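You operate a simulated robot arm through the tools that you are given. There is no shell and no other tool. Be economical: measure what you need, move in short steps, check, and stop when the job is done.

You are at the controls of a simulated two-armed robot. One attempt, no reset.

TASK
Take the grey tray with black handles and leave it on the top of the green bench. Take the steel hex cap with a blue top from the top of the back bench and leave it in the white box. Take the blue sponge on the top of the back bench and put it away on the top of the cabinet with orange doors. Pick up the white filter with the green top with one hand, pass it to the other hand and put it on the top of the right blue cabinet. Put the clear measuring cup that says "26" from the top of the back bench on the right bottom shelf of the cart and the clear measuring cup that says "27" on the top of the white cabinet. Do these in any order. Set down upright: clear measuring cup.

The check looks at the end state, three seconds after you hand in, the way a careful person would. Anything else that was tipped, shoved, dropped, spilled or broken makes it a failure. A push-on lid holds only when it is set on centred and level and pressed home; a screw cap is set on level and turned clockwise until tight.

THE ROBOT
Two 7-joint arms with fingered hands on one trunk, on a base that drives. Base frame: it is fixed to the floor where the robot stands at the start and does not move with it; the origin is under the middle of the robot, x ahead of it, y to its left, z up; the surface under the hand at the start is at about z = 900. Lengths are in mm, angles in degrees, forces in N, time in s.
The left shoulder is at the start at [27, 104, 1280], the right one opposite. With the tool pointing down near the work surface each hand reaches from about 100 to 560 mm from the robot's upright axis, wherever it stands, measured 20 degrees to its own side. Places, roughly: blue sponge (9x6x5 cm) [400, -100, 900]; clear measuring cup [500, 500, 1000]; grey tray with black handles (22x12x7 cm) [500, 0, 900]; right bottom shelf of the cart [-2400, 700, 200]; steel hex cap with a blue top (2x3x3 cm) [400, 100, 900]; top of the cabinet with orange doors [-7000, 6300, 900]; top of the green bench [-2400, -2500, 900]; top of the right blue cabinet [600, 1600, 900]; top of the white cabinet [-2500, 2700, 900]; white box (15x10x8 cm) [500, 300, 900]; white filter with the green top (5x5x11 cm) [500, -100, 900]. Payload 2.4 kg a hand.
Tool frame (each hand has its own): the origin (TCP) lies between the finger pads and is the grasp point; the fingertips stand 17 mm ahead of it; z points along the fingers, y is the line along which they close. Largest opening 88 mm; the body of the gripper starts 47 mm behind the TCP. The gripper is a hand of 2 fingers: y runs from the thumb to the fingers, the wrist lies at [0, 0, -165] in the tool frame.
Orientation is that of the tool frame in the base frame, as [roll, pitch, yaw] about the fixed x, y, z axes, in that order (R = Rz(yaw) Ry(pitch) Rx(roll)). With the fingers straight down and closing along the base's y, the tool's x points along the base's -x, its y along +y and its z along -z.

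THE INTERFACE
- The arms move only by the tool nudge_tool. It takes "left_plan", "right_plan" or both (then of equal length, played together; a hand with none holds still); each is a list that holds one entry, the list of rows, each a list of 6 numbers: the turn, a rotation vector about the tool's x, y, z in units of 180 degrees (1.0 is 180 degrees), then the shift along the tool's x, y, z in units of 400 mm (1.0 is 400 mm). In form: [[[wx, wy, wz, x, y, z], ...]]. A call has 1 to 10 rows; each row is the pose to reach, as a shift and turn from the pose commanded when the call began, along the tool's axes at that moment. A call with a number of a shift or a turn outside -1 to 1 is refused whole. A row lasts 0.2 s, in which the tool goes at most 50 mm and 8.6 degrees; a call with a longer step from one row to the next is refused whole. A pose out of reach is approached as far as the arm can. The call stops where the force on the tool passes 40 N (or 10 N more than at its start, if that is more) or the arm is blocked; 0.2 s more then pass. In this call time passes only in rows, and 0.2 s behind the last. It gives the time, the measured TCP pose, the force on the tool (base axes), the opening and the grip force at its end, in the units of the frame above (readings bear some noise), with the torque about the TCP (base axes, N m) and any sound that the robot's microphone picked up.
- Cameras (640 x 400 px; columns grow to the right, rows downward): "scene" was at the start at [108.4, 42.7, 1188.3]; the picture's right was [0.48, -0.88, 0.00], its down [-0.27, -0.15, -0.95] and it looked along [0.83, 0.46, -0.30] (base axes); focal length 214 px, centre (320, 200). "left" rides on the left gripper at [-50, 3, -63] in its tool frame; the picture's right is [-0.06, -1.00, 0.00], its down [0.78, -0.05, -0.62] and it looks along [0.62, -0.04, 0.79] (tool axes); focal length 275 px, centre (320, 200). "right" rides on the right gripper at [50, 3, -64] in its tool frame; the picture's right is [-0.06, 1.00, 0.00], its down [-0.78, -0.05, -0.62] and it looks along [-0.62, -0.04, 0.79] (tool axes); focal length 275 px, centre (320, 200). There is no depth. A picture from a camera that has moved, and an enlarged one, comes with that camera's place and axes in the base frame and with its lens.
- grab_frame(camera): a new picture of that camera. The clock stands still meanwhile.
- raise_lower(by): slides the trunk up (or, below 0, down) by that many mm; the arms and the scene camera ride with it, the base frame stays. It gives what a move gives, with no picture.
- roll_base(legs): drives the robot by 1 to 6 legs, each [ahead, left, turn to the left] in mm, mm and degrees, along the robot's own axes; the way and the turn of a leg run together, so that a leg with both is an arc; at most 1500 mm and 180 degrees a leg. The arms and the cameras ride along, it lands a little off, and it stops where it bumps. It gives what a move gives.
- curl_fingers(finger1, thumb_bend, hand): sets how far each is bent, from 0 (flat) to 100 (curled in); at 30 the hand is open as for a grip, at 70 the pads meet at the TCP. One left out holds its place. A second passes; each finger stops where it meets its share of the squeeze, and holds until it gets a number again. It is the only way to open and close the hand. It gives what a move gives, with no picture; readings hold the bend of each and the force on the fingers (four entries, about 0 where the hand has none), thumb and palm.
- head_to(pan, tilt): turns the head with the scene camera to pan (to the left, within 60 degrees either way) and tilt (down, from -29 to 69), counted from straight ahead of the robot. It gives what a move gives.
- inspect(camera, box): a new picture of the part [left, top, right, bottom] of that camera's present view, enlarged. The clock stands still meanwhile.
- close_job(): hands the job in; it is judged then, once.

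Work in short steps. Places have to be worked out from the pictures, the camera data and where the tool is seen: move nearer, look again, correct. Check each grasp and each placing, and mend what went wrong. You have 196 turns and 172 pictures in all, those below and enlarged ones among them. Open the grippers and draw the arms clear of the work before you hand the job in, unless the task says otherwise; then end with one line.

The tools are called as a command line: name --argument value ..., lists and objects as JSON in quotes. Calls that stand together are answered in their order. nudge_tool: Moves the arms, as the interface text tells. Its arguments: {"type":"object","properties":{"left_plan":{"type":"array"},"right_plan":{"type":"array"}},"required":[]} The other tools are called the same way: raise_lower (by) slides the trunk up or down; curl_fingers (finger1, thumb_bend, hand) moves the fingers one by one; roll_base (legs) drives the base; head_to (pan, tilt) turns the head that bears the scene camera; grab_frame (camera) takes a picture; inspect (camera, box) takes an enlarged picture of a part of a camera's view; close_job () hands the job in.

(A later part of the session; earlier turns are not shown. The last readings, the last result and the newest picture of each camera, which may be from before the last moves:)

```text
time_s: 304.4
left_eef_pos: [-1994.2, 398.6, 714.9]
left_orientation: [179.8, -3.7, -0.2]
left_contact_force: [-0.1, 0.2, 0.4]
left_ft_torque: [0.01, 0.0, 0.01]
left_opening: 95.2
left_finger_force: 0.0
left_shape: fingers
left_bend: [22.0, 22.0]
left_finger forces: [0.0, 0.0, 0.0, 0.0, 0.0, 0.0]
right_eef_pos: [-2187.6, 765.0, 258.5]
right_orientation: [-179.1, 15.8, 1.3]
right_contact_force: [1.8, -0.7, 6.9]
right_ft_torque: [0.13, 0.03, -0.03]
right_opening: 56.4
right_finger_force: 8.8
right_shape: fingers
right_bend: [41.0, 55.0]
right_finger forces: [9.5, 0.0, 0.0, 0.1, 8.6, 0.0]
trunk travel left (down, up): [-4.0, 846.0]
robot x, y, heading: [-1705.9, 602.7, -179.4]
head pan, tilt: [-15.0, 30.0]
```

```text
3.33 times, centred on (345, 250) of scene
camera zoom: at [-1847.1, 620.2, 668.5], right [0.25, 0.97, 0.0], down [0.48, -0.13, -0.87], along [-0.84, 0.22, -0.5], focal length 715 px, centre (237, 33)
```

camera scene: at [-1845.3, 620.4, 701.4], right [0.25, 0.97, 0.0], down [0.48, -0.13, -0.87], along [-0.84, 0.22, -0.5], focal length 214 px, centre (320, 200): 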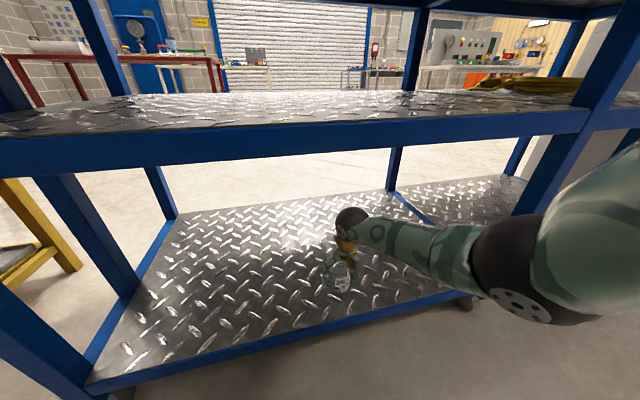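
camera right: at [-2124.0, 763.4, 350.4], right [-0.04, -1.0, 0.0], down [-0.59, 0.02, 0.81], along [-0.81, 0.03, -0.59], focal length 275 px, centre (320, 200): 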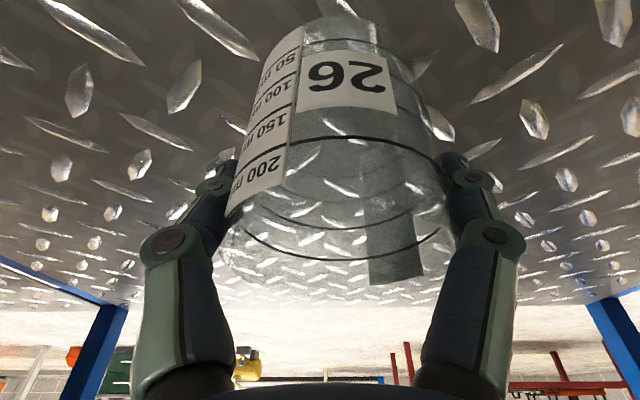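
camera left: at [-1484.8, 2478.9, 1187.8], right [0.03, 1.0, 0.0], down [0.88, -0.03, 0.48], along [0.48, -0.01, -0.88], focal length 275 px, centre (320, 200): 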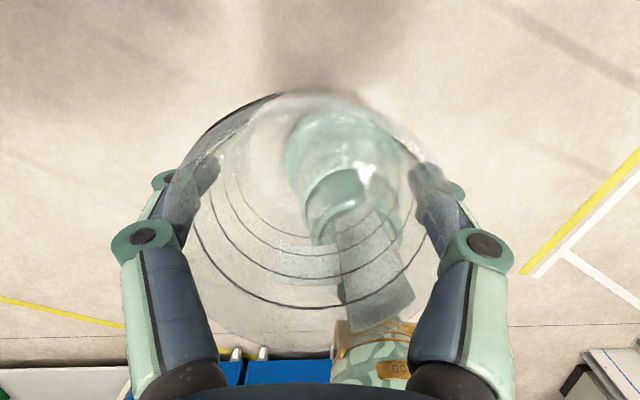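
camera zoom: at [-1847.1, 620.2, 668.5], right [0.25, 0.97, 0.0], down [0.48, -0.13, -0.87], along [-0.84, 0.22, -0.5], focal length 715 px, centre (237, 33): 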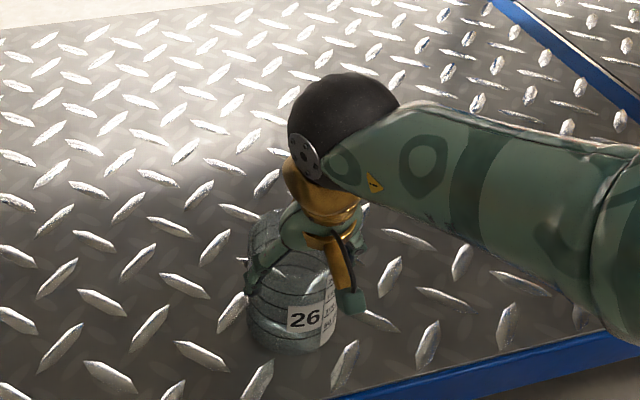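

Contact (7 N). One more 2 mm to seat it, then gradual release.

nudge_tool --right_plan '[[[0, 0, 0, 0.0014, 0, 0.005]]]'

curl_fingers --hand "right" --finger1 44 --thumb_bend 48

curl_fingers --hand "right" --finger1 23 --thumb_bend 23

grab_frame --camera "right"

```text
time_s: 304.8
left_eef_pos: [-1994.3, 397.1, 715.0]
left_orientation: [179.7, -3.8, -0.2]
left_contact_force: [-0.2, 0.1, 0.1]
left_ft_torque: [0.02, 0.01, 0.0]
left_opening: 95.0
left_finger_force: 0.1
left_shape: fingers
left_bend: [22.0, 22.0]
left_finger forces: [0.1, 0.0, 0.0, 0.0, 0.0, 0.0]
right_eef_pos: [-2187.5, 764.9, 257.3]
right_orientation: [-179.3, 16.0, 1.5]
right_contact_force: [1.5, -2.9, 11.6]
right_ft_torque: [0.08, 0.01, 0.04]
right_opening: 56.3
right_finger_force: 9.3
right_shape: fingers
right_bend: [43.0, 55.0]
right_finger forces: [10.7, 0.0, 0.0, 0.0, 7.8, 0.0]
trunk travel left (down, up): [-4.0, 846.0]
robot x, y, heading: [-1713.3, 599.7, -179.4]
head pan, tilt: [-15.0, 30.0]
```

```text
time_s: 305.8
left_eef_pos: [-1994.0, 397.3, 715.3]
left_orientation: [179.8, -3.7, -0.2]
left_contact_force: [-0.5, 0.0, -0.4]
left_ft_torque: [-0.02, -0.03, -0.01]
left_opening: 95.0
left_finger_force: 0.1
left_shape: fingers
left_bend: [22.0, 22.0]
left_finger forces: [0.0, 0.0, 0.1, 0.0, 0.1, 0.0]
right_eef_pos: [-2187.2, 767.4, 256.1]
right_orientation: [-179.1, 15.8, 1.4]
right_contact_force: [0.6, -0.1, 0.8]
right_ft_torque: [-0.02, -0.05, -0.02]
right_opening: 56.9
right_finger_force: 2.1
right_shape: fingers
right_bend: [41.0, 46.0]
right_finger forces: [2.4, 0.1, 0.0, 0.0, 1.8, 0.0]
trunk travel left (down, up): [-4.0, 846.0]
robot x, y, heading: [-1712.6, 601.0, -179.4]
head pan, tilt: [-15.0, 30.0]
```

```text
time_s: 306.8
left_eef_pos: [-1995.1, 398.8, 714.2]
left_orientation: [179.9, -3.7, -0.1]
left_contact_force: [0.4, 0.4, 0.0]
left_ft_torque: [0.0, -0.03, -0.01]
left_opening: 95.1
left_finger_force: 0.0
left_shape: fingers
left_bend: [22.0, 22.0]
left_finger forces: [0.0, 0.0, 0.0, 0.0, 0.0, 0.1]
right_eef_pos: [-2187.4, 766.5, 257.1]
right_orientation: [-179.1, 15.7, 1.4]
right_contact_force: [-0.5, -0.2, -0.4]
right_ft_torque: [0.01, -0.04, 0.0]
right_opening: 93.3
right_finger_force: 0.1
right_shape: fingers
right_bend: [23.0, 23.0]
right_finger forces: [0.1, 0.0, 0.1, 0.0, 0.0, 0.0]
trunk travel left (down, up): [-4.0, 846.0]
robot x, y, heading: [-1712.7, 599.0, -179.4]
head pan, tilt: [-15.0, 30.0]
```

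```text
39 pictures are left
camera right: at [-2123.5, 764.1, 304.4], right [-0.04, -1.0, 0.0], down [-0.59, 0.02, 0.81], along [-0.81, 0.03, -0.59], focal length 275 px, centre (320, 200)
```

right: 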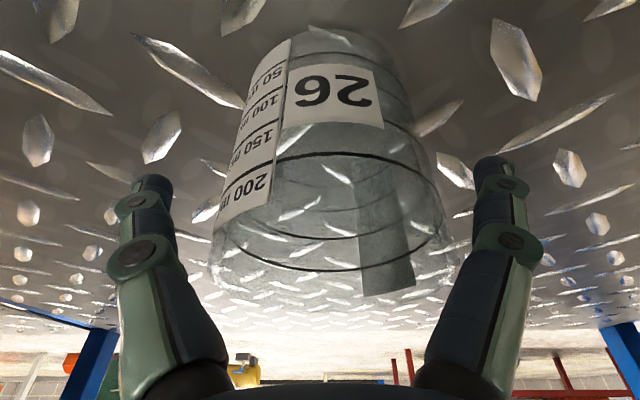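

Cup 26 stands on the shelf. I raise the hand straight up 90 mm and back out, then check it.

nudge_tool --right_plan '[[[0, 0, 0, -0.02, 0, -0.072], [0, 0, 0, -0.041, 0, -0.145], [0, 0, 0, -0.061, 0, -0.217]]]'

roll_base --legs '[[-420, 0, 0]]'

inspect --camera "scene" --box '[260, 90, 480, 250]'

```text
time_s: 307.6
left_eef_pos: [-1994.1, 397.6, 714.9]
left_orientation: [179.8, -3.6, -0.2]
left_contact_force: [0.1, -0.2, 0.2]
left_ft_torque: [0.02, -0.01, 0.02]
left_opening: 95.1
left_finger_force: 0.0
left_shape: fingers
left_bend: [22.0, 22.0]
left_finger forces: [0.0, 0.1, 0.0, 0.0, 0.0, 0.0]
right_eef_pos: [-2189.8, 763.8, 345.2]
right_orientation: [-179.2, 15.8, 1.4]
right_contact_force: [0.0, -0.2, -0.6]
right_ft_torque: [-0.02, -0.01, 0.0]
right_opening: 93.5
right_finger_force: 0.0
right_shape: fingers
right_bend: [23.0, 23.0]
right_finger forces: [0.1, 0.0, 0.0, 0.0, 0.0, 0.0]
trunk travel left (down, up): [-4.0, 846.0]
robot x, y, heading: [-1707.6, 598.6, -179.5]
head pan, tilt: [-15.0, 30.0]
```

```text
time_s: 310.2
left_eef_pos: [-1576.1, 402.5, 714.8]
left_orientation: [179.8, -3.8, -0.5]
left_contact_force: [0.1, 0.0, 0.7]
left_ft_torque: [-0.02, 0.01, 0.02]
left_opening: 95.4
left_finger_force: 0.0
left_shape: fingers
left_bend: [22.0, 22.0]
left_finger forces: [0.1, 0.1, 0.0, 0.0, 0.0, 0.0]
right_eef_pos: [-1768.9, 769.3, 345.8]
right_orientation: [-179.2, 15.7, 1.0]
right_contact_force: [-0.5, -0.3, -0.7]
right_ft_torque: [-0.03, -0.02, -0.01]
right_opening: 93.4
right_finger_force: 0.0
right_shape: fingers
right_bend: [23.0, 23.0]
right_finger forces: [0.1, 0.0, 0.0, 0.0, 0.0, 0.0]
trunk travel left (down, up): [-4.0, 846.0]
robot x, y, heading: [-1291.1, 602.9, -179.9]
head pan, tilt: [-15.0, 30.0]
```

```text
2.50 times, centred on (370, 170) of scene
camera zoom: at [-1428.2, 623.2, 668.2], right [0.26, 0.97, 0.0], down [0.48, -0.13, -0.87], along [-0.84, 0.22, -0.5], focal length 536 px, centre (195, 275)
```

zoom: 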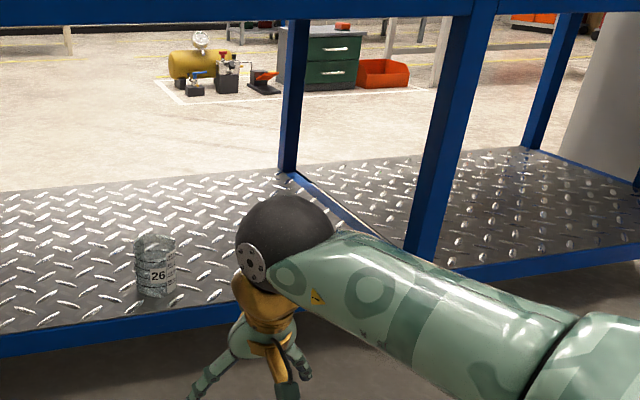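

Cup 26 is safely on the shelf. Now the tray: I raise hand and trunk to working height, turn and drive back to the bench in front of the tray.

nudge_tool --right_plan '[[[0, 0, 0, -0.025, 0, -0.09], [0, 0, 0, -0.05, 0, -0.18], [0, 0, 0, -0.076, 0, -0.27], [0, 0, 0, -0.1, 0, -0.36], [0, 0, 0, -0.126, 0, -0.45], [0, 0, 0, -0.15, 0, -0.54], [0, 0, 0, -0.177, 0, -0.63], [0, 0, 0, -0.2, 0, -0.72]]]'

raise_lower --by 400

nudge_tool --right_plan '[[[0, 0.03, 0, 0.08, 0.04, -0.08], [0, 0.06, 0, 0.16, 0.08, -0.15], [0, 0.087, 0, 0.24, 0.12, -0.22], [0, 0.087, 0, 0.3, 0.15, -0.22]]]'

roll_base --legs '[[0, 0, 180], [1100, -540, 0]]'

```text
time_s: 312.0
left_eef_pos: [-1576.3, 401.1, 715.3]
left_orientation: [179.8, -3.7, -0.6]
left_contact_force: [-0.1, -0.7, -0.6]
left_ft_torque: [0.0, 0.01, -0.06]
left_opening: 95.0
left_finger_force: 0.0
left_shape: fingers
left_bend: [22.0, 22.0]
left_finger forces: [0.0, 0.0, 0.1, 0.0, 0.0, 0.1]
right_eef_pos: [-1769.5, 766.9, 645.2]
right_orientation: [-179.2, 15.7, 1.0]
right_contact_force: [0.1, 0.4, -1.3]
right_ft_torque: [-0.01, -0.03, -0.01]
right_opening: 93.3
right_finger_force: 0.1
right_shape: fingers
right_bend: [23.0, 23.0]
right_finger forces: [0.0, 0.1, 0.1, 0.0, 0.0, 0.1]
trunk travel left (down, up): [-4.0, 846.0]
robot x, y, heading: [-1294.1, 602.1, -179.9]
head pan, tilt: [-15.0, 30.0]
```

```text
time_s: 315.8
left_eef_pos: [-1576.6, 401.2, 1114.6]
left_orientation: [179.8, -3.7, -0.6]
left_contact_force: [0.8, -0.1, 0.2]
left_ft_torque: [-0.01, 0.0, 0.03]
left_opening: 95.2
left_finger_force: 0.1
left_shape: fingers
left_bend: [22.0, 22.0]
left_finger forces: [0.0, 0.0, 0.0, 0.1, 0.1, 0.0]
right_eef_pos: [-1769.1, 765.6, 1043.3]
right_orientation: [-179.1, 15.7, 1.1]
right_contact_force: [0.6, -0.5, -0.4]
right_ft_torque: [-0.03, -0.01, -0.03]
right_opening: 93.5
right_finger_force: 0.2
right_shape: fingers
right_bend: [23.0, 23.0]
right_finger forces: [0.1, 0.0, 0.1, 0.0, 0.0, 0.0]
trunk travel left (down, up): [-404.0, 446.0]
robot x, y, heading: [-1293.8, 599.4, -180.2]
head pan, tilt: [-15.0, 30.0]
```

```text
time_s: 316.8
left_eef_pos: [-1576.8, 402.8, 1114.4]
left_orientation: [179.9, -3.7, -0.6]
left_contact_force: [0.4, -0.2, -0.2]
left_ft_torque: [-0.02, 0.03, 0.03]
left_opening: 95.3
left_finger_force: 0.2
left_shape: fingers
left_bend: [22.0, 22.0]
left_finger forces: [0.0, 0.1, 0.0, 0.0, 0.0, 0.1]
right_eef_pos: [-1627.8, 708.5, 1095.9]
right_orientation: [-179.0, 0.0, 0.8]
right_contact_force: [-0.3, -0.3, 0.3]
right_ft_torque: [0.01, -0.03, -0.03]
right_opening: 93.2
right_finger_force: 0.0
right_shape: fingers
right_bend: [23.0, 23.0]
right_finger forces: [0.1, 0.0, 0.1, 0.0, 0.0, 0.0]
trunk travel left (down, up): [-404.0, 446.0]
robot x, y, heading: [-1289.9, 604.6, -179.8]
head pan, tilt: [-15.0, 30.0]
```

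```text
time_s: 330.6
left_eef_pos: [136.7, 360.8, 1114.8]
left_orientation: [179.8, -3.7, -176.8]
left_contact_force: [0.4, 0.2, -0.8]
left_ft_torque: [-0.04, 0.0, -0.02]
left_opening: 95.1
left_finger_force: 0.0
left_shape: fingers
left_bend: [22.0, 22.0]
left_finger forces: [0.0, 0.0, 0.0, 0.0, 0.0, 0.1]
right_eef_pos: [209.9, 59.7, 1095.5]
right_orientation: [-179.2, 0.1, -175.4]
right_contact_force: [-0.3, 0.3, 0.3]
right_ft_torque: [0.0, -0.02, -0.04]
right_opening: 93.2
right_finger_force: 0.0
right_shape: fingers
right_bend: [23.0, 23.0]
right_finger forces: [0.0, 0.1, 0.0, 0.0, 0.0, 0.0]
trunk travel left (down, up): [-404.0, 446.0]
robot x, y, heading: [-134.2, 144.1, 3.9]
head pan, tilt: [-15.0, 30.0]
```

I straighten and go to (10, 37) facing the tray, then look.

roll_base --legs '[[0, 0, -3.9], [140, -107, 0]]'

head_to --pan 0 --tilt 30

grab_frame --camera "scene"

```text
time_s: 332.5
left_eef_pos: [287.4, 235.8, 1116.1]
left_orientation: [179.7, -3.8, 179.4]
left_contact_force: [-0.3, -0.1, 0.7]
left_ft_torque: [0.01, 0.03, -0.01]
left_opening: 95.2
left_finger_force: 0.1
left_shape: fingers
left_bend: [22.0, 22.0]
left_finger forces: [0.0, 0.0, 0.1, 0.0, 0.0, 0.0]
right_eef_pos: [339.0, -70.2, 1096.1]
right_orientation: [-179.2, 0.0, -179.3]
right_contact_force: [0.3, 0.9, 0.1]
right_ft_torque: [-0.01, -0.01, 0.03]
right_opening: 93.5
right_finger_force: 0.0
right_shape: fingers
right_bend: [23.0, 23.0]
right_finger forces: [0.0, 0.1, 0.0, 0.0, 0.0, 0.0]
trunk travel left (down, up): [-404.0, 446.0]
robot x, y, heading: [2.2, 36.1, 0.0]
head pan, tilt: [-15.0, 30.0]
```

```text
time_s: 333.3
left_eef_pos: [287.1, 235.4, 1115.1]
left_orientation: [179.9, -3.7, 179.4]
left_contact_force: [0.2, 0.6, 0.2]
left_ft_torque: [0.03, 0.0, -0.01]
left_opening: 95.3
left_finger_force: 0.1
left_shape: fingers
left_bend: [22.0, 22.0]
left_finger forces: [0.1, 0.0, 0.1, 0.0, 0.0, 0.1]
right_eef_pos: [339.2, -70.4, 1096.7]
right_orientation: [-179.2, 0.1, -179.2]
right_contact_force: [0.2, 0.1, -0.1]
right_ft_torque: [0.0, 0.0, 0.0]
right_opening: 93.2
right_finger_force: 0.1
right_shape: fingers
right_bend: [23.0, 23.0]
right_finger forces: [0.0, 0.1, 0.0, 0.0, 0.0, 0.1]
trunk travel left (down, up): [-404.0, 446.0]
robot x, y, heading: [-1.2, 37.3, 0.1]
head pan, tilt: [0.0, 30.0]
```

```text
37 pictures are left
camera scene: at [121.4, 33.1, 1062.8], right [0.0, -1.0, 0.0], down [-0.5, 0.0, -0.87], along [0.87, 0.0, -0.5], focal length 214 px, centre (320, 200)
```

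scene: 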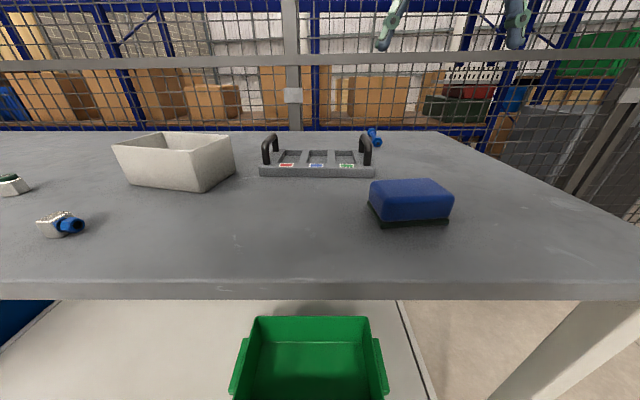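

Tray spans y -70…145, handles at y≈136 and -62, around x≈550. I part-close both hands and bring them above the two handles with a 20° tilt.

curl_fingers --hand "left" --finger1 45 --thumb_bend 45

curl_fingers --hand "right" --finger1 45 --thumb_bend 45

nudge_tool --left_plan '[[[0, -0.0189, 0, -0.095, -0.0356, 0.0], [0, -0.0377, 0, -0.19, -0.0711, 0.02], [0, -0.0566, 0, -0.285, -0.1067, 0.04], [0, -0.0754, 0, -0.38, -0.1423, 0.07], [0, -0.0943, 0, -0.475, -0.1779, 0.1], [0, -0.1131, 0, -0.57, -0.2134, 0.13], [0, -0.132, 0, -0.665, -0.249, 0.17]]]' --right_plan '[[[0, -0.0159, 0, -0.0746, 0.003, 0.0], [0, -0.0317, 0, -0.149, 0.006, 0.02], [0, -0.0476, 0, -0.224, 0.009, 0.04], [0, -0.0634, 0, -0.2986, 0.012, 0.07], [0, -0.0793, 0, -0.373, 0.015, 0.1], [0, -0.0951, 0, -0.448, 0.018, 0.13], [0, -0.111, 0, -0.5225, 0.021, 0.1675]]]'

grab_frame --camera "left"

grab_frame --camera "right"

```text
time_s: 334.3
left_eef_pos: [287.2, 235.7, 1115.3]
left_orientation: [179.8, -3.7, 179.4]
left_contact_force: [-0.5, -0.5, 0.4]
left_ft_torque: [-0.02, 0.04, -0.01]
left_opening: 50.6
left_finger_force: 0.0
left_shape: fingers
left_bend: [45.0, 45.0]
left_finger forces: [0.0, 0.0, 0.1, 0.0, 0.0, 0.1]
right_eef_pos: [339.7, -69.6, 1095.6]
right_orientation: [-179.3, 0.1, -179.2]
right_contact_force: [-0.2, -0.4, 0.2]
right_ft_torque: [0.04, 0.01, 0.0]
right_opening: 93.3
right_finger_force: 0.1
right_shape: fingers
right_bend: [23.0, 23.0]
right_finger forces: [0.1, 0.0, 0.0, 0.0, 0.0, 0.1]
trunk travel left (down, up): [-404.0, 446.0]
robot x, y, heading: [4.5, 32.4, 0.1]
head pan, tilt: [0.0, 30.0]
```

```text
time_s: 335.3
left_eef_pos: [287.4, 235.9, 1115.0]
left_orientation: [179.9, -3.8, 179.4]
left_contact_force: [0.4, 0.5, -0.1]
left_ft_torque: [-0.03, -0.01, 0.02]
left_opening: 50.9
left_finger_force: 0.0
left_shape: fingers
left_bend: [45.0, 45.0]
left_finger forces: [0.1, 0.0, 0.1, 0.0, 0.0, 0.0]
right_eef_pos: [339.1, -70.1, 1096.6]
right_orientation: [-179.2, 0.1, -179.3]
right_contact_force: [0.5, 0.2, -0.7]
right_ft_torque: [-0.01, -0.02, 0.03]
right_opening: 51.1
right_finger_force: 0.1
right_shape: fingers
right_bend: [45.0, 45.0]
right_finger forces: [0.0, 0.0, 0.0, 0.0, 0.1, 0.0]
trunk travel left (down, up): [-404.0, 446.0]
robot x, y, heading: [1.9, 32.1, 0.2]
head pan, tilt: [0.0, 30.0]
```

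```text
time_s: 336.9
left_eef_pos: [547.7, 133.9, 1029.0]
left_orientation: [179.6, 20.1, 179.1]
left_contact_force: [-0.1, 0.3, 0.2]
left_ft_torque: [0.01, 0.01, -0.02]
left_opening: 51.0
left_finger_force: 0.1
left_shape: fingers
left_bend: [45.0, 45.0]
left_finger forces: [0.0, 0.1, 0.0, 0.0, 0.1, 0.0]
right_eef_pos: [549.1, -57.6, 1026.0]
right_orientation: [-179.1, 20.1, -178.9]
right_contact_force: [-1.1, 0.3, -0.5]
right_ft_torque: [0.0, 0.02, 0.03]
right_opening: 51.1
right_finger_force: 0.1
right_shape: fingers
right_bend: [45.0, 45.0]
right_finger forces: [0.0, 0.0, 0.0, 0.0, 0.0, 0.1]
trunk travel left (down, up): [-404.0, 446.0]
robot x, y, heading: [-2.7, 37.0, 0.2]
head pan, tilt: [0.0, 30.0]
```

```text
36 pictures are left
camera left: at [572.3, 136.0, 1106.3], right [0.05, -1.0, 0.02], down [-0.95, -0.04, 0.31], along [-0.31, -0.03, -0.95], focal length 275 px, centre (320, 200)
```

left: 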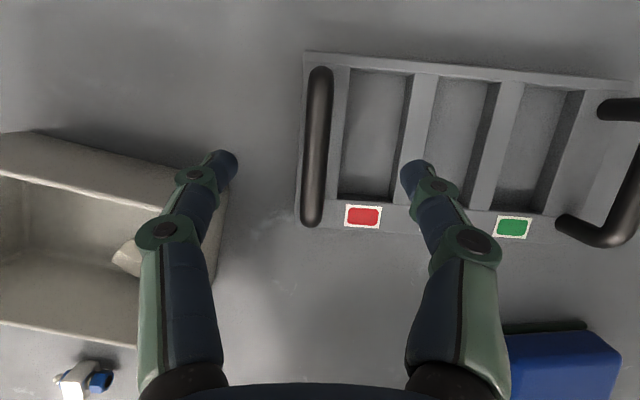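

```text
35 pictures are left
camera right: at [479.0, -55.1, 1070.4], right [0.04, 1.0, 0.01], down [0.52, -0.03, 0.85], along [0.85, -0.03, -0.52], focal length 275 px, centre (320, 200)
```

right: 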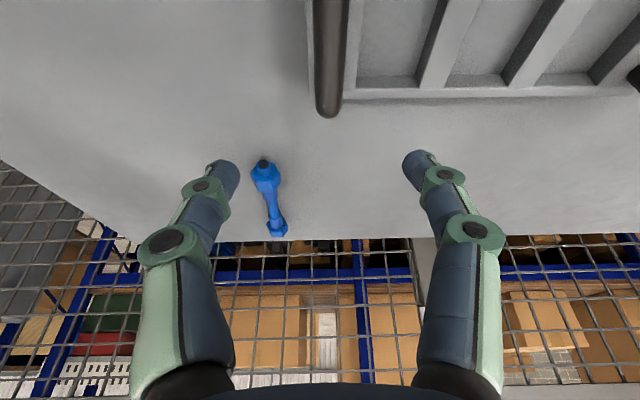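

Bars at y≈135 and -54, centre x≈551. The box corner is close to the left fingers, so I narrow both hands more, then lower onto the bars.

curl_fingers --hand "left" --finger1 55 --thumb_bend 55

curl_fingers --hand "right" --finger1 50 --thumb_bend 50

nudge_tool --left_plan '[[[0, 0, 0, 0.016, 0.0025, 0.06], [0, 0, 0, 0.033, 0.0025, 0.105]]]' --right_plan '[[[0, 0, 0, 0.016, 0.01, 0.056], [0, 0, 0, 0.033, 0.01, 0.1]]]'

grab_frame --camera "left"

grab_frame --camera "right"

```text
time_s: 337.9
left_eef_pos: [547.6, 134.7, 1029.3]
left_orientation: [179.8, 20.0, 179.3]
left_contact_force: [0.1, -0.1, 0.7]
left_ft_torque: [-0.01, 0.0, -0.02]
left_opening: 28.4
left_finger_force: 0.0
left_shape: fingers
left_bend: [55.0, 55.0]
left_finger forces: [0.0, 0.0, 0.0, 0.0, 0.1, 0.0]
right_eef_pos: [548.2, -57.0, 1026.8]
right_orientation: [-179.1, 20.1, -179.0]
right_contact_force: [-0.5, -0.3, 0.7]
right_ft_torque: [0.0, 0.0, 0.0]
right_opening: 51.3
right_finger_force: 0.1
right_shape: fingers
right_bend: [45.0, 45.0]
right_finger forces: [0.0, 0.0, 0.1, 0.0, 0.0, 0.1]
trunk travel left (down, up): [-404.0, 446.0]
robot x, y, heading: [1.3, 35.4, 0.0]
head pan, tilt: [0.0, 30.0]
```

```text
time_s: 338.9
left_eef_pos: [546.5, 134.8, 1029.3]
left_orientation: [179.8, 20.0, 179.3]
left_contact_force: [0.7, 0.0, 0.5]
left_ft_torque: [0.0, 0.0, -0.03]
left_opening: 28.6
left_finger_force: 0.1
left_shape: fingers
left_bend: [55.0, 55.0]
left_finger forces: [0.0, 0.1, 0.0, 0.0, 0.1, 0.0]
right_eef_pos: [548.1, -58.1, 1027.8]
right_orientation: [-179.1, 20.0, -179.0]
right_contact_force: [0.9, 0.4, -0.1]
right_ft_torque: [0.01, -0.03, 0.0]
right_opening: 39.4
right_finger_force: 0.0
right_shape: fingers
right_bend: [50.0, 50.0]
right_finger forces: [0.0, 0.0, 0.0, 0.0, 0.1, 0.0]
trunk travel left (down, up): [-404.0, 446.0]
robot x, y, heading: [2.4, 40.6, -0.1]
head pan, tilt: [0.0, 30.0]
```

```text
time_s: 339.5
left_eef_pos: [550.7, 136.4, 983.9]
left_orientation: [179.8, 20.1, 179.3]
left_contact_force: [0.1, 0.4, -0.6]
left_ft_torque: [0.0, -0.01, 0.01]
left_opening: 28.5
left_finger_force: 0.1
left_shape: fingers
left_bend: [55.0, 55.0]
left_finger forces: [0.1, 0.0, 0.0, 0.0, 0.0, 0.1]
right_eef_pos: [549.1, -54.9, 986.2]
right_orientation: [-179.1, 20.0, -178.9]
right_contact_force: [0.3, 0.1, 0.5]
right_ft_torque: [-0.01, 0.01, 0.0]
right_opening: 39.9
right_finger_force: 0.0
right_shape: fingers
right_bend: [50.0, 50.0]
right_finger forces: [0.1, 0.0, 0.0, 0.0, 0.1, 0.1]
trunk travel left (down, up): [-404.0, 446.0]
robot x, y, heading: [-1.4, 33.5, 0.1]
head pan, tilt: [0.0, 30.0]
```

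```text
34 pictures are left
camera left: at [574.9, 137.8, 1062.4], right [0.05, -1.0, 0.02], down [-0.95, -0.04, 0.31], along [-0.31, -0.03, -0.95], focal length 275 px, centre (320, 200)
```

left: 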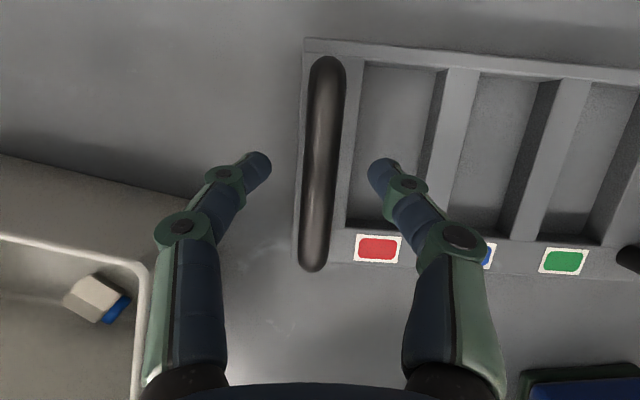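

```text
33 pictures are left
camera right: at [479.0, -52.4, 1028.7], right [0.04, 1.0, 0.01], down [0.53, -0.03, 0.85], along [0.85, -0.03, -0.53], focal length 275 px, centre (320, 200)
```

right: 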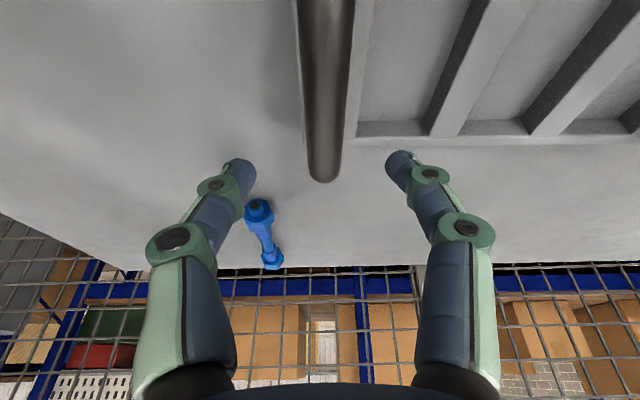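

Both bars are centred between the fingers. I lower the last ~22 mm and close both hands.

nudge_tool --left_plan '[[[0, 0, 0, 0.019, 0, 0.052]]]' --right_plan '[[[0, 0, 0, 0.0205, 0, 0.056]]]'

curl_fingers --hand "left" --finger1 80 --thumb_bend 80

curl_fingers --hand "right" --finger1 80 --thumb_bend 80

grab_frame --camera "left"

```text
time_s: 339.9
left_eef_pos: [550.2, 134.7, 962.9]
left_orientation: [179.7, 20.1, 179.4]
left_contact_force: [0.1, 0.3, -0.8]
left_ft_torque: [0.02, 0.02, 0.0]
left_opening: 28.4
left_finger_force: 0.1
left_shape: fingers
left_bend: [55.0, 55.0]
left_finger forces: [0.1, 0.0, 0.1, 0.0, 0.0, 0.0]
right_eef_pos: [548.3, -56.3, 962.3]
right_orientation: [-179.1, 20.0, -178.9]
right_contact_force: [0.1, 0.7, 0.2]
right_ft_torque: [-0.01, -0.02, -0.01]
right_opening: 39.7
right_finger_force: 0.1
right_shape: fingers
right_bend: [50.0, 50.0]
right_finger forces: [0.0, 0.0, 0.0, 0.1, 0.0, 0.1]
trunk travel left (down, up): [-404.0, 446.0]
robot x, y, heading: [2.8, 33.4, 0.3]
head pan, tilt: [0.0, 30.0]
```

```text
time_s: 340.9
left_eef_pos: [550.2, 135.1, 960.7]
left_orientation: [179.6, 20.0, 179.3]
left_contact_force: [0.6, -0.3, -1.7]
left_ft_torque: [-0.01, 0.0, -0.01]
left_opening: 2.4
left_finger_force: 6.9
left_shape: fingers
left_bend: [74.0, 71.0]
left_finger forces: [7.3, 0.1, 0.1, 0.0, 7.4, 0.0]
right_eef_pos: [549.6, -57.0, 962.7]
right_orientation: [-179.1, 20.0, -179.0]
right_contact_force: [0.1, -0.8, 0.2]
right_ft_torque: [0.02, 0.01, 0.01]
right_opening: 39.9
right_finger_force: 0.0
right_shape: fingers
right_bend: [50.0, 50.0]
right_finger forces: [0.0, 0.0, 0.1, 0.0, 0.0, 0.0]
trunk travel left (down, up): [-404.0, 446.0]
robot x, y, heading: [4.8, 36.7, -0.1]
head pan, tilt: [0.0, 30.0]
```

```text
time_s: 341.9
left_eef_pos: [550.4, 133.7, 962.1]
left_orientation: [179.8, 20.0, 179.3]
left_contact_force: [-0.2, -1.4, -1.2]
left_ft_torque: [-0.02, 0.01, -0.01]
left_opening: 2.2
left_finger_force: 7.2
left_shape: fingers
left_bend: [74.0, 72.0]
left_finger forces: [7.1, 0.0, 0.0, 0.1, 7.0, 0.1]
right_eef_pos: [549.3, -56.4, 961.5]
right_orientation: [-179.2, 20.1, -178.9]
right_contact_force: [-0.6, 0.4, -0.8]
right_ft_torque: [0.02, 0.03, 0.0]
right_opening: 0.4
right_finger_force: 6.5
right_shape: fingers
right_bend: [73.0, 73.0]
right_finger forces: [6.7, 0.0, 0.0, 0.1, 6.1, 0.1]
trunk travel left (down, up): [-404.0, 446.0]
robot x, y, heading: [3.1, 35.1, -0.1]
head pan, tilt: [0.0, 30.0]
```

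```text
32 pictures are left
camera left: at [574.7, 136.9, 1040.1], right [0.05, -1.0, 0.02], down [-0.95, -0.04, 0.31], along [-0.31, -0.03, -0.95], focal length 275 px, centre (320, 200)
```

left: 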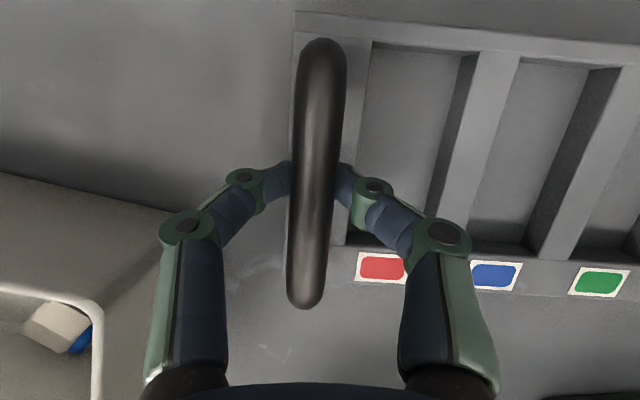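

Both hands are closed around the bars. I lift with the trunk, keeping everything level.

raise_lower --by 130

grab_frame --camera "scene"

```text
time_s: 343.5
left_eef_pos: [549.9, 134.7, 1091.7]
left_orientation: [179.7, 19.9, 179.2]
left_contact_force: [0.3, -0.2, -1.5]
left_ft_torque: [0.03, 0.01, 0.03]
left_opening: 0.0
left_finger_force: 0.0
left_shape: fingers
left_bend: [77.0, 75.0]
left_finger forces: [0.0, 0.1, 0.0, 0.0, 0.0, 0.0]
right_eef_pos: [550.0, -55.9, 1092.3]
right_orientation: [-179.1, 20.0, -179.0]
right_contact_force: [-0.1, 1.1, -1.5]
right_ft_torque: [-0.02, -0.01, 0.0]
right_opening: 0.0
right_finger_force: 0.1
right_shape: fingers
right_bend: [76.0, 77.0]
right_finger forces: [0.1, 0.1, 0.0, 0.1, 0.1, 0.0]
trunk travel left (down, up): [-534.0, 316.0]
robot x, y, heading: [-1.2, 35.8, -0.1]
head pan, tilt: [0.0, 30.0]
```

```text
31 pictures are left
camera scene: at [119.4, 33.0, 1193.5], right [0.0, -1.0, 0.0], down [-0.5, 0.0, -0.87], along [0.87, 0.0, -0.5], focal length 214 px, centre (320, 200)
```

scene: 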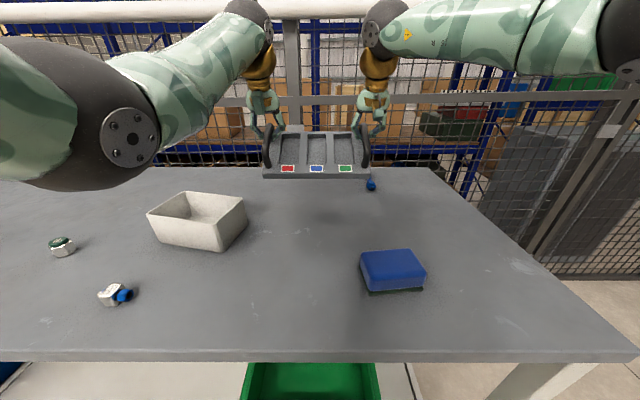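

The tray hangs level from both hands. I back away and turn toward the green bench to look.

roll_base --legs '[[-700, 0, 0], [0, 0, -124]]'

head_to --pan 0 --tilt 12

grab_frame --camera "scene"

```text
time_s: 352.6
left_eef_pos: [-948.1, -467.2, 1092.2]
left_orientation: [179.7, 20.0, 53.2]
left_contact_force: [0.2, 0.3, -1.3]
left_ft_torque: [-0.01, -0.02, 0.02]
left_opening: 0.3
left_finger_force: 0.1
left_shape: fingers
left_bend: [77.0, 75.0]
left_finger forces: [0.1, 0.1, 0.0, 0.1, 0.0, 0.1]
right_eef_pos: [-1103.6, -354.8, 1092.8]
right_orientation: [-179.0, 20.0, 55.0]
right_contact_force: [-0.1, -0.3, -1.6]
right_ft_torque: [0.0, -0.01, -0.04]
right_opening: 0.0
right_finger_force: 0.0
right_shape: fingers
right_bend: [76.0, 77.0]
right_finger forces: [0.0, 0.1, 0.1, 0.0, 0.0, 0.0]
trunk travel left (down, up): [-534.0, 316.0]
robot x, y, heading: [-709.4, 31.2, -126.0]
head pan, tilt: [0.0, 30.0]
```

```text
time_s: 353.4
left_eef_pos: [-949.0, -467.6, 1091.9]
left_orientation: [179.9, 20.0, 53.1]
left_contact_force: [0.5, 0.3, -2.0]
left_ft_torque: [0.01, -0.04, -0.02]
left_opening: 0.0
left_finger_force: 0.0
left_shape: fingers
left_bend: [77.0, 75.0]
left_finger forces: [0.0, 0.0, 0.0, 0.1, 0.1, 0.0]
right_eef_pos: [-1104.1, -354.0, 1094.1]
right_orientation: [-179.2, 20.0, 55.0]
right_contact_force: [0.8, 0.0, 0.1]
right_ft_torque: [0.0, 0.0, -0.02]
right_opening: 0.0
right_finger_force: 0.0
right_shape: fingers
right_bend: [76.0, 77.0]
right_finger forces: [0.1, 0.1, 0.1, 0.1, 0.1, 0.0]
trunk travel left (down, up): [-534.0, 316.0]
robot x, y, heading: [-706.5, 35.4, -125.6]
head pan, tilt: [0.0, 12.0]
```

```text
30 pictures are left
camera scene: at [-779.1, -66.3, 1222.6], right [-0.81, 0.59, 0.0], down [0.12, 0.17, -0.98], along [-0.57, -0.79, -0.21], focal length 214 px, centre (320, 200)
```

scene: 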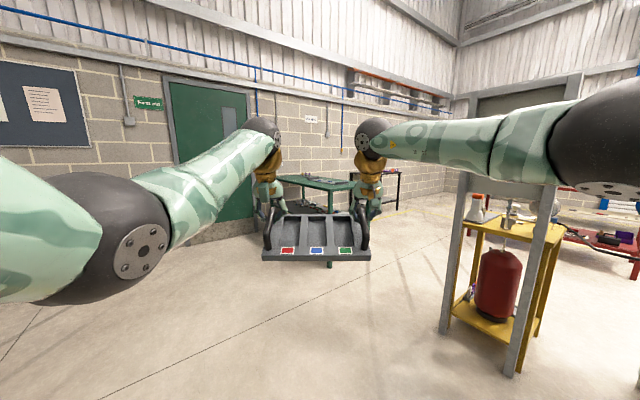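

The green bench is ahead behind the tray. I drive 1250 mm toward it over clear floor and look again.

roll_base --legs '[[1250, 0, 0]]'

raise_lower --by 150

head_to --pan 0 --tilt 30

grab_frame --camera "scene"

```text
time_s: 359.7
left_eef_pos: [-1666.5, -1485.6, 1094.0]
left_orientation: [179.7, 20.0, 54.1]
left_contact_force: [-0.3, 1.2, -1.8]
left_ft_torque: [0.02, -0.01, 0.0]
left_opening: 0.0
left_finger_force: 0.0
left_shape: fingers
left_bend: [77.0, 75.0]
left_finger forces: [0.1, 0.1, 0.0, 0.0, 0.0, 0.0]
right_eef_pos: [-1822.6, -1377.2, 1092.8]
right_orientation: [-179.1, 20.0, 55.9]
right_contact_force: [-0.3, -0.2, -0.9]
right_ft_torque: [-0.02, 0.02, -0.01]
right_opening: 0.0
right_finger_force: 0.1
right_shape: fingers
right_bend: [76.0, 77.0]
right_finger forces: [0.2, 0.0, 0.0, 0.0, 0.0, 0.0]
trunk travel left (down, up): [-534.0, 316.0]
robot x, y, heading: [-1431.1, -982.3, -125.0]
head pan, tilt: [0.0, 12.0]
```

```text
time_s: 361.4
left_eef_pos: [-1667.0, -1485.7, 1242.1]
left_orientation: [179.7, 20.0, 54.2]
left_contact_force: [0.2, 0.3, -1.9]
left_ft_torque: [0.0, -0.01, 0.0]
left_opening: 0.0
left_finger_force: 0.0
left_shape: fingers
left_bend: [77.0, 75.0]
left_finger forces: [0.0, 0.1, 0.1, 0.0, 0.0, 0.1]
right_eef_pos: [-1824.0, -1376.1, 1242.3]
right_orientation: [-179.1, 20.1, 55.9]
right_contact_force: [0.9, 0.6, -1.3]
right_ft_torque: [-0.02, 0.01, 0.0]
right_opening: 0.0
right_finger_force: 0.1
right_shape: fingers
right_bend: [76.0, 77.0]
right_finger forces: [0.0, 0.1, 0.0, 0.1, 0.1, 0.0]
trunk travel left (down, up): [-684.0, 166.0]
robot x, y, heading: [-1428.7, -980.6, -125.2]
head pan, tilt: [0.0, 12.0]
```

```text
time_s: 362.2
left_eef_pos: [-1665.3, -1486.0, 1242.8]
left_orientation: [179.9, 20.0, 54.1]
left_contact_force: [0.6, 1.0, -1.5]
left_ft_torque: [0.0, 0.0, -0.02]
left_opening: 0.0
left_finger_force: 0.1
left_shape: fingers
left_bend: [77.0, 75.0]
left_finger forces: [0.0, 0.0, 0.0, 0.1, 0.0, 0.0]
right_eef_pos: [-1822.9, -1376.8, 1243.6]
right_orientation: [-179.1, 20.0, 55.9]
right_contact_force: [0.3, -1.1, -1.1]
right_ft_torque: [0.0, 0.06, 0.0]
right_opening: 0.1
right_finger_force: 0.1
right_shape: fingers
right_bend: [76.0, 77.0]
right_finger forces: [0.1, 0.0, 0.1, 0.1, 0.0, 0.0]
trunk travel left (down, up): [-684.0, 166.0]
robot x, y, heading: [-1433.7, -977.0, -125.2]
head pan, tilt: [0.0, 30.0]
```

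```text
29 pictures are left
camera scene: at [-1501.0, -1079.3, 1344.0], right [-0.82, 0.58, 0.0], down [0.29, 0.41, -0.87], along [-0.5, -0.71, -0.5], focal length 214 px, centre (320, 200)
```

scene: 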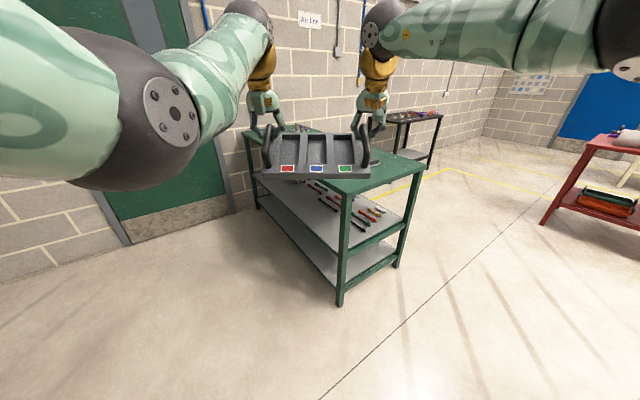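

Bench top spans x -2650…-2065, y -1690…-3170. I'll approach its near short end facing -y; first I turn and sidestep, then check what is on the top.

roll_base --legs '[[0, 0, 35], [0, -920, 0]]'

head_to --pan 0 --tilt 40

grab_frame --camera "scene"

```text
time_s: 368.8
left_eef_pos: [-2272.4, -1518.6, 1243.8]
left_orientation: [179.7, 19.9, 88.2]
left_contact_force: [-0.5, 0.4, -1.2]
left_ft_torque: [-0.01, 0.0, -0.02]
left_opening: 0.2
left_finger_force: 0.1
left_shape: fingers
left_bend: [77.0, 75.0]
left_finger forces: [0.1, 0.0, 0.0, 0.0, 0.0, 0.1]
right_eef_pos: [-2463.6, -1514.8, 1242.7]
right_orientation: [-179.2, 20.0, 90.0]
right_contact_force: [-0.2, 0.4, -1.4]
right_ft_torque: [0.03, 0.04, -0.02]
right_opening: 0.1
right_finger_force: 0.0
right_shape: fingers
right_bend: [76.0, 77.0]
right_finger forces: [0.0, 0.1, 0.1, 0.0, 0.0, 0.0]
trunk travel left (down, up): [-684.0, 166.0]
robot x, y, heading: [-2358.7, -971.5, -91.2]
head pan, tilt: [0.0, 30.0]
```

```text
time_s: 369.5
left_eef_pos: [-2271.1, -1518.2, 1242.6]
left_orientation: [179.8, 20.0, 88.2]
left_contact_force: [0.5, -0.3, -2.2]
left_ft_torque: [0.02, -0.03, 0.0]
left_opening: 0.0
left_finger_force: 0.1
left_shape: fingers
left_bend: [77.0, 75.0]
left_finger forces: [0.1, 0.1, 0.0, 0.0, 0.1, 0.0]
right_eef_pos: [-2462.0, -1514.9, 1242.0]
right_orientation: [-179.1, 20.1, 90.0]
right_contact_force: [0.9, -0.3, -1.0]
right_ft_torque: [-0.02, -0.05, 0.01]
right_opening: 0.1
right_finger_force: 0.0
right_shape: fingers
right_bend: [76.0, 77.0]
right_finger forces: [0.0, 0.0, 0.0, 0.0, 0.0, 0.1]
trunk travel left (down, up): [-684.0, 166.0]
robot x, y, heading: [-2358.5, -966.1, -91.1]
head pan, tilt: [0.0, 40.0]
```

```text
28 pictures are left
camera scene: at [-2364.1, -1083.0, 1328.7], right [-1.0, 0.02, 0.0], down [0.01, 0.64, -0.77], along [-0.01, -0.77, -0.64], focal length 214 px, centre (320, 200)
```

scene: 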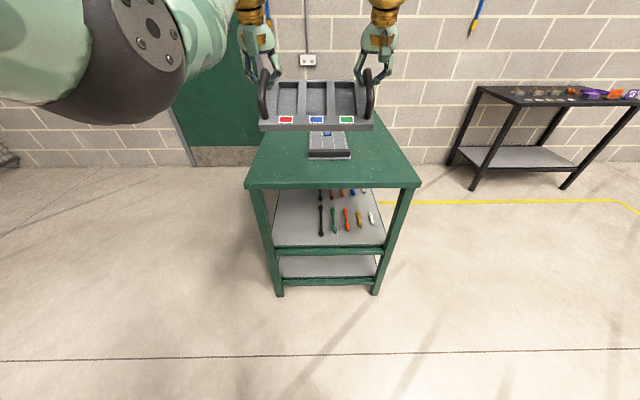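

A device sits on the top with its front at y≈-1868, leaving ~190 mm at the near edge. I'll put the tray centred at about (-2367, -1760). I advance and lower to ~30 mm above.

roll_base --legs '[[0, 0, 1.1], [240, 0, 0]]'

raise_lower --by -235

grab_frame --camera "scene"

grab_frame --camera "left"

```text
time_s: 371.6
left_eef_pos: [-2265.0, -1757.7, 1241.4]
left_orientation: [179.8, 19.8, 89.0]
left_contact_force: [-1.0, -0.3, -1.7]
left_ft_torque: [-0.03, 0.0, 0.02]
left_opening: 0.2
left_finger_force: 0.0
left_shape: fingers
left_bend: [77.0, 75.0]
left_finger forces: [0.0, 0.0, 0.0, 0.0, 0.1, 0.0]
right_eef_pos: [-2455.3, -1756.8, 1241.5]
right_orientation: [-179.1, 20.0, 90.8]
right_contact_force: [0.5, -1.2, -1.6]
right_ft_torque: [0.03, 0.0, -0.02]
right_opening: 0.0
right_finger_force: 0.1
right_shape: fingers
right_bend: [76.0, 77.0]
right_finger forces: [0.0, 0.0, 0.1, 0.0, 0.0, 0.0]
trunk travel left (down, up): [-684.0, 166.0]
robot x, y, heading: [-2359.4, -1209.5, -90.1]
head pan, tilt: [0.0, 40.0]
```

```text
time_s: 374.1
left_eef_pos: [-2265.0, -1755.9, 1008.2]
left_orientation: [179.8, 20.0, 89.0]
left_contact_force: [-0.7, 0.3, -1.4]
left_ft_torque: [0.0, 0.02, -0.02]
left_opening: 0.0
left_finger_force: 0.0
left_shape: fingers
left_bend: [77.0, 75.0]
left_finger forces: [0.0, 0.1, 0.1, 0.0, 0.1, 0.1]
right_eef_pos: [-2455.4, -1756.3, 1008.5]
right_orientation: [-179.1, 20.1, 90.9]
right_contact_force: [0.7, 1.0, -0.8]
right_ft_torque: [0.01, 0.01, -0.01]
right_opening: 0.0
right_finger_force: 0.1
right_shape: fingers
right_bend: [76.0, 77.0]
right_finger forces: [0.0, 0.0, 0.1, 0.0, 0.1, 0.0]
trunk travel left (down, up): [-449.0, 401.0]
robot x, y, heading: [-2359.8, -1206.2, -90.1]
head pan, tilt: [0.0, 40.0]
```

```text
27 pictures are left
camera scene: at [-2362.9, -1324.5, 1092.8], right [-1.0, 0.0, 0.0], down [0.0, 0.64, -0.77], along [0.0, -0.77, -0.64], focal length 214 px, centre (320, 200)
```

scene: 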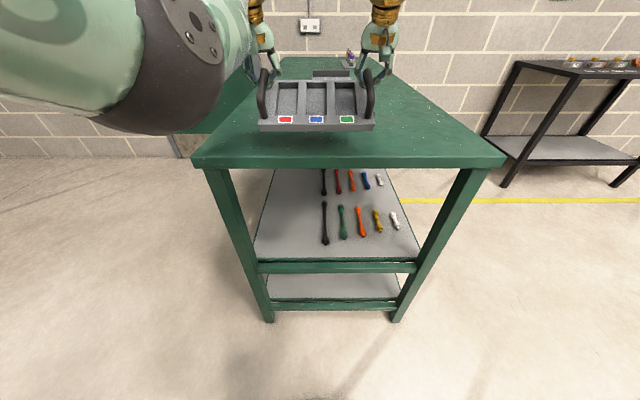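

```text
26 pictures are left
camera left: at [-2262.6, -1780.6, 1086.0], right [-1.0, -0.04, 0.02], down [-0.03, 0.95, 0.31], along [-0.03, 0.31, -0.95], focal length 275 px, centre (320, 200)
```

left: 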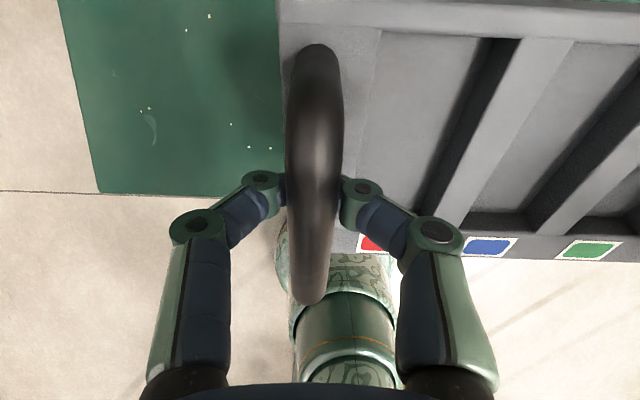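

Combining the views, the top is at z≈865 with its near edge at y≈-1718 and the device front at ≈-1933. I advance 68 mm so the tray is centred at y≈-1825 and lower 60 mm.

roll_base --legs '[[68, 0, 0]]'

raise_lower --by -60

grab_frame --camera "left"

```text
time_s: 375.1
left_eef_pos: [-2266.3, -1822.9, 1008.4]
left_orientation: [179.8, 19.9, 89.0]
left_contact_force: [0.3, 0.9, -1.9]
left_ft_torque: [-0.01, 0.0, -0.03]
left_opening: 0.2
left_finger_force: 0.0
left_shape: fingers
left_bend: [77.0, 75.0]
left_finger forces: [0.1, 0.1, 0.0, 0.0, 0.1, 0.0]
right_eef_pos: [-2456.1, -1822.9, 1006.4]
right_orientation: [-179.0, 20.0, 90.8]
right_contact_force: [0.4, 0.7, -1.5]
right_ft_torque: [0.03, 0.01, -0.03]
right_opening: 0.0
right_finger_force: 0.0
right_shape: fingers
right_bend: [76.0, 77.0]
right_finger forces: [0.0, 0.1, 0.0, 0.0, 0.0, 0.0]
trunk travel left (down, up): [-449.0, 401.0]
robot x, y, heading: [-2357.4, -1274.7, -90.3]
head pan, tilt: [0.0, 40.0]
```

```text
time_s: 376.1
left_eef_pos: [-2265.2, -1824.0, 947.8]
left_orientation: [179.6, 20.0, 89.1]
left_contact_force: [-0.4, 0.0, -1.6]
left_ft_torque: [-0.01, -0.02, 0.01]
left_opening: 0.1
left_finger_force: 0.0
left_shape: fingers
left_bend: [77.0, 75.0]
left_finger forces: [0.0, 0.0, 0.0, 0.0, 0.1, 0.0]
right_eef_pos: [-2455.9, -1822.8, 949.0]
right_orientation: [-179.0, 20.1, 90.9]
right_contact_force: [0.3, -0.4, -2.4]
right_ft_torque: [-0.01, 0.05, -0.02]
right_opening: 0.0
right_finger_force: 0.1
right_shape: fingers
right_bend: [76.0, 77.0]
right_finger forces: [0.0, 0.0, 0.0, 0.0, 0.1, 0.1]
trunk travel left (down, up): [-389.0, 461.0]
robot x, y, heading: [-2365.5, -1275.7, -90.3]
head pan, tilt: [0.0, 40.0]
```

```text
25 pictures are left
camera left: at [-2263.0, -1847.6, 1025.9], right [-1.0, -0.04, 0.02], down [-0.03, 0.95, 0.31], along [-0.03, 0.31, -0.95], focal length 275 px, centre (320, 200)
```

left: 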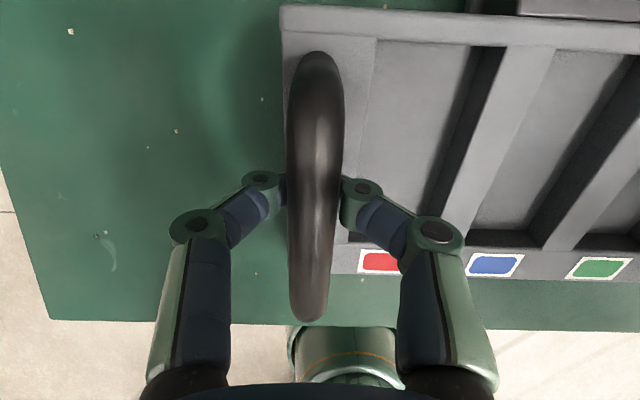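

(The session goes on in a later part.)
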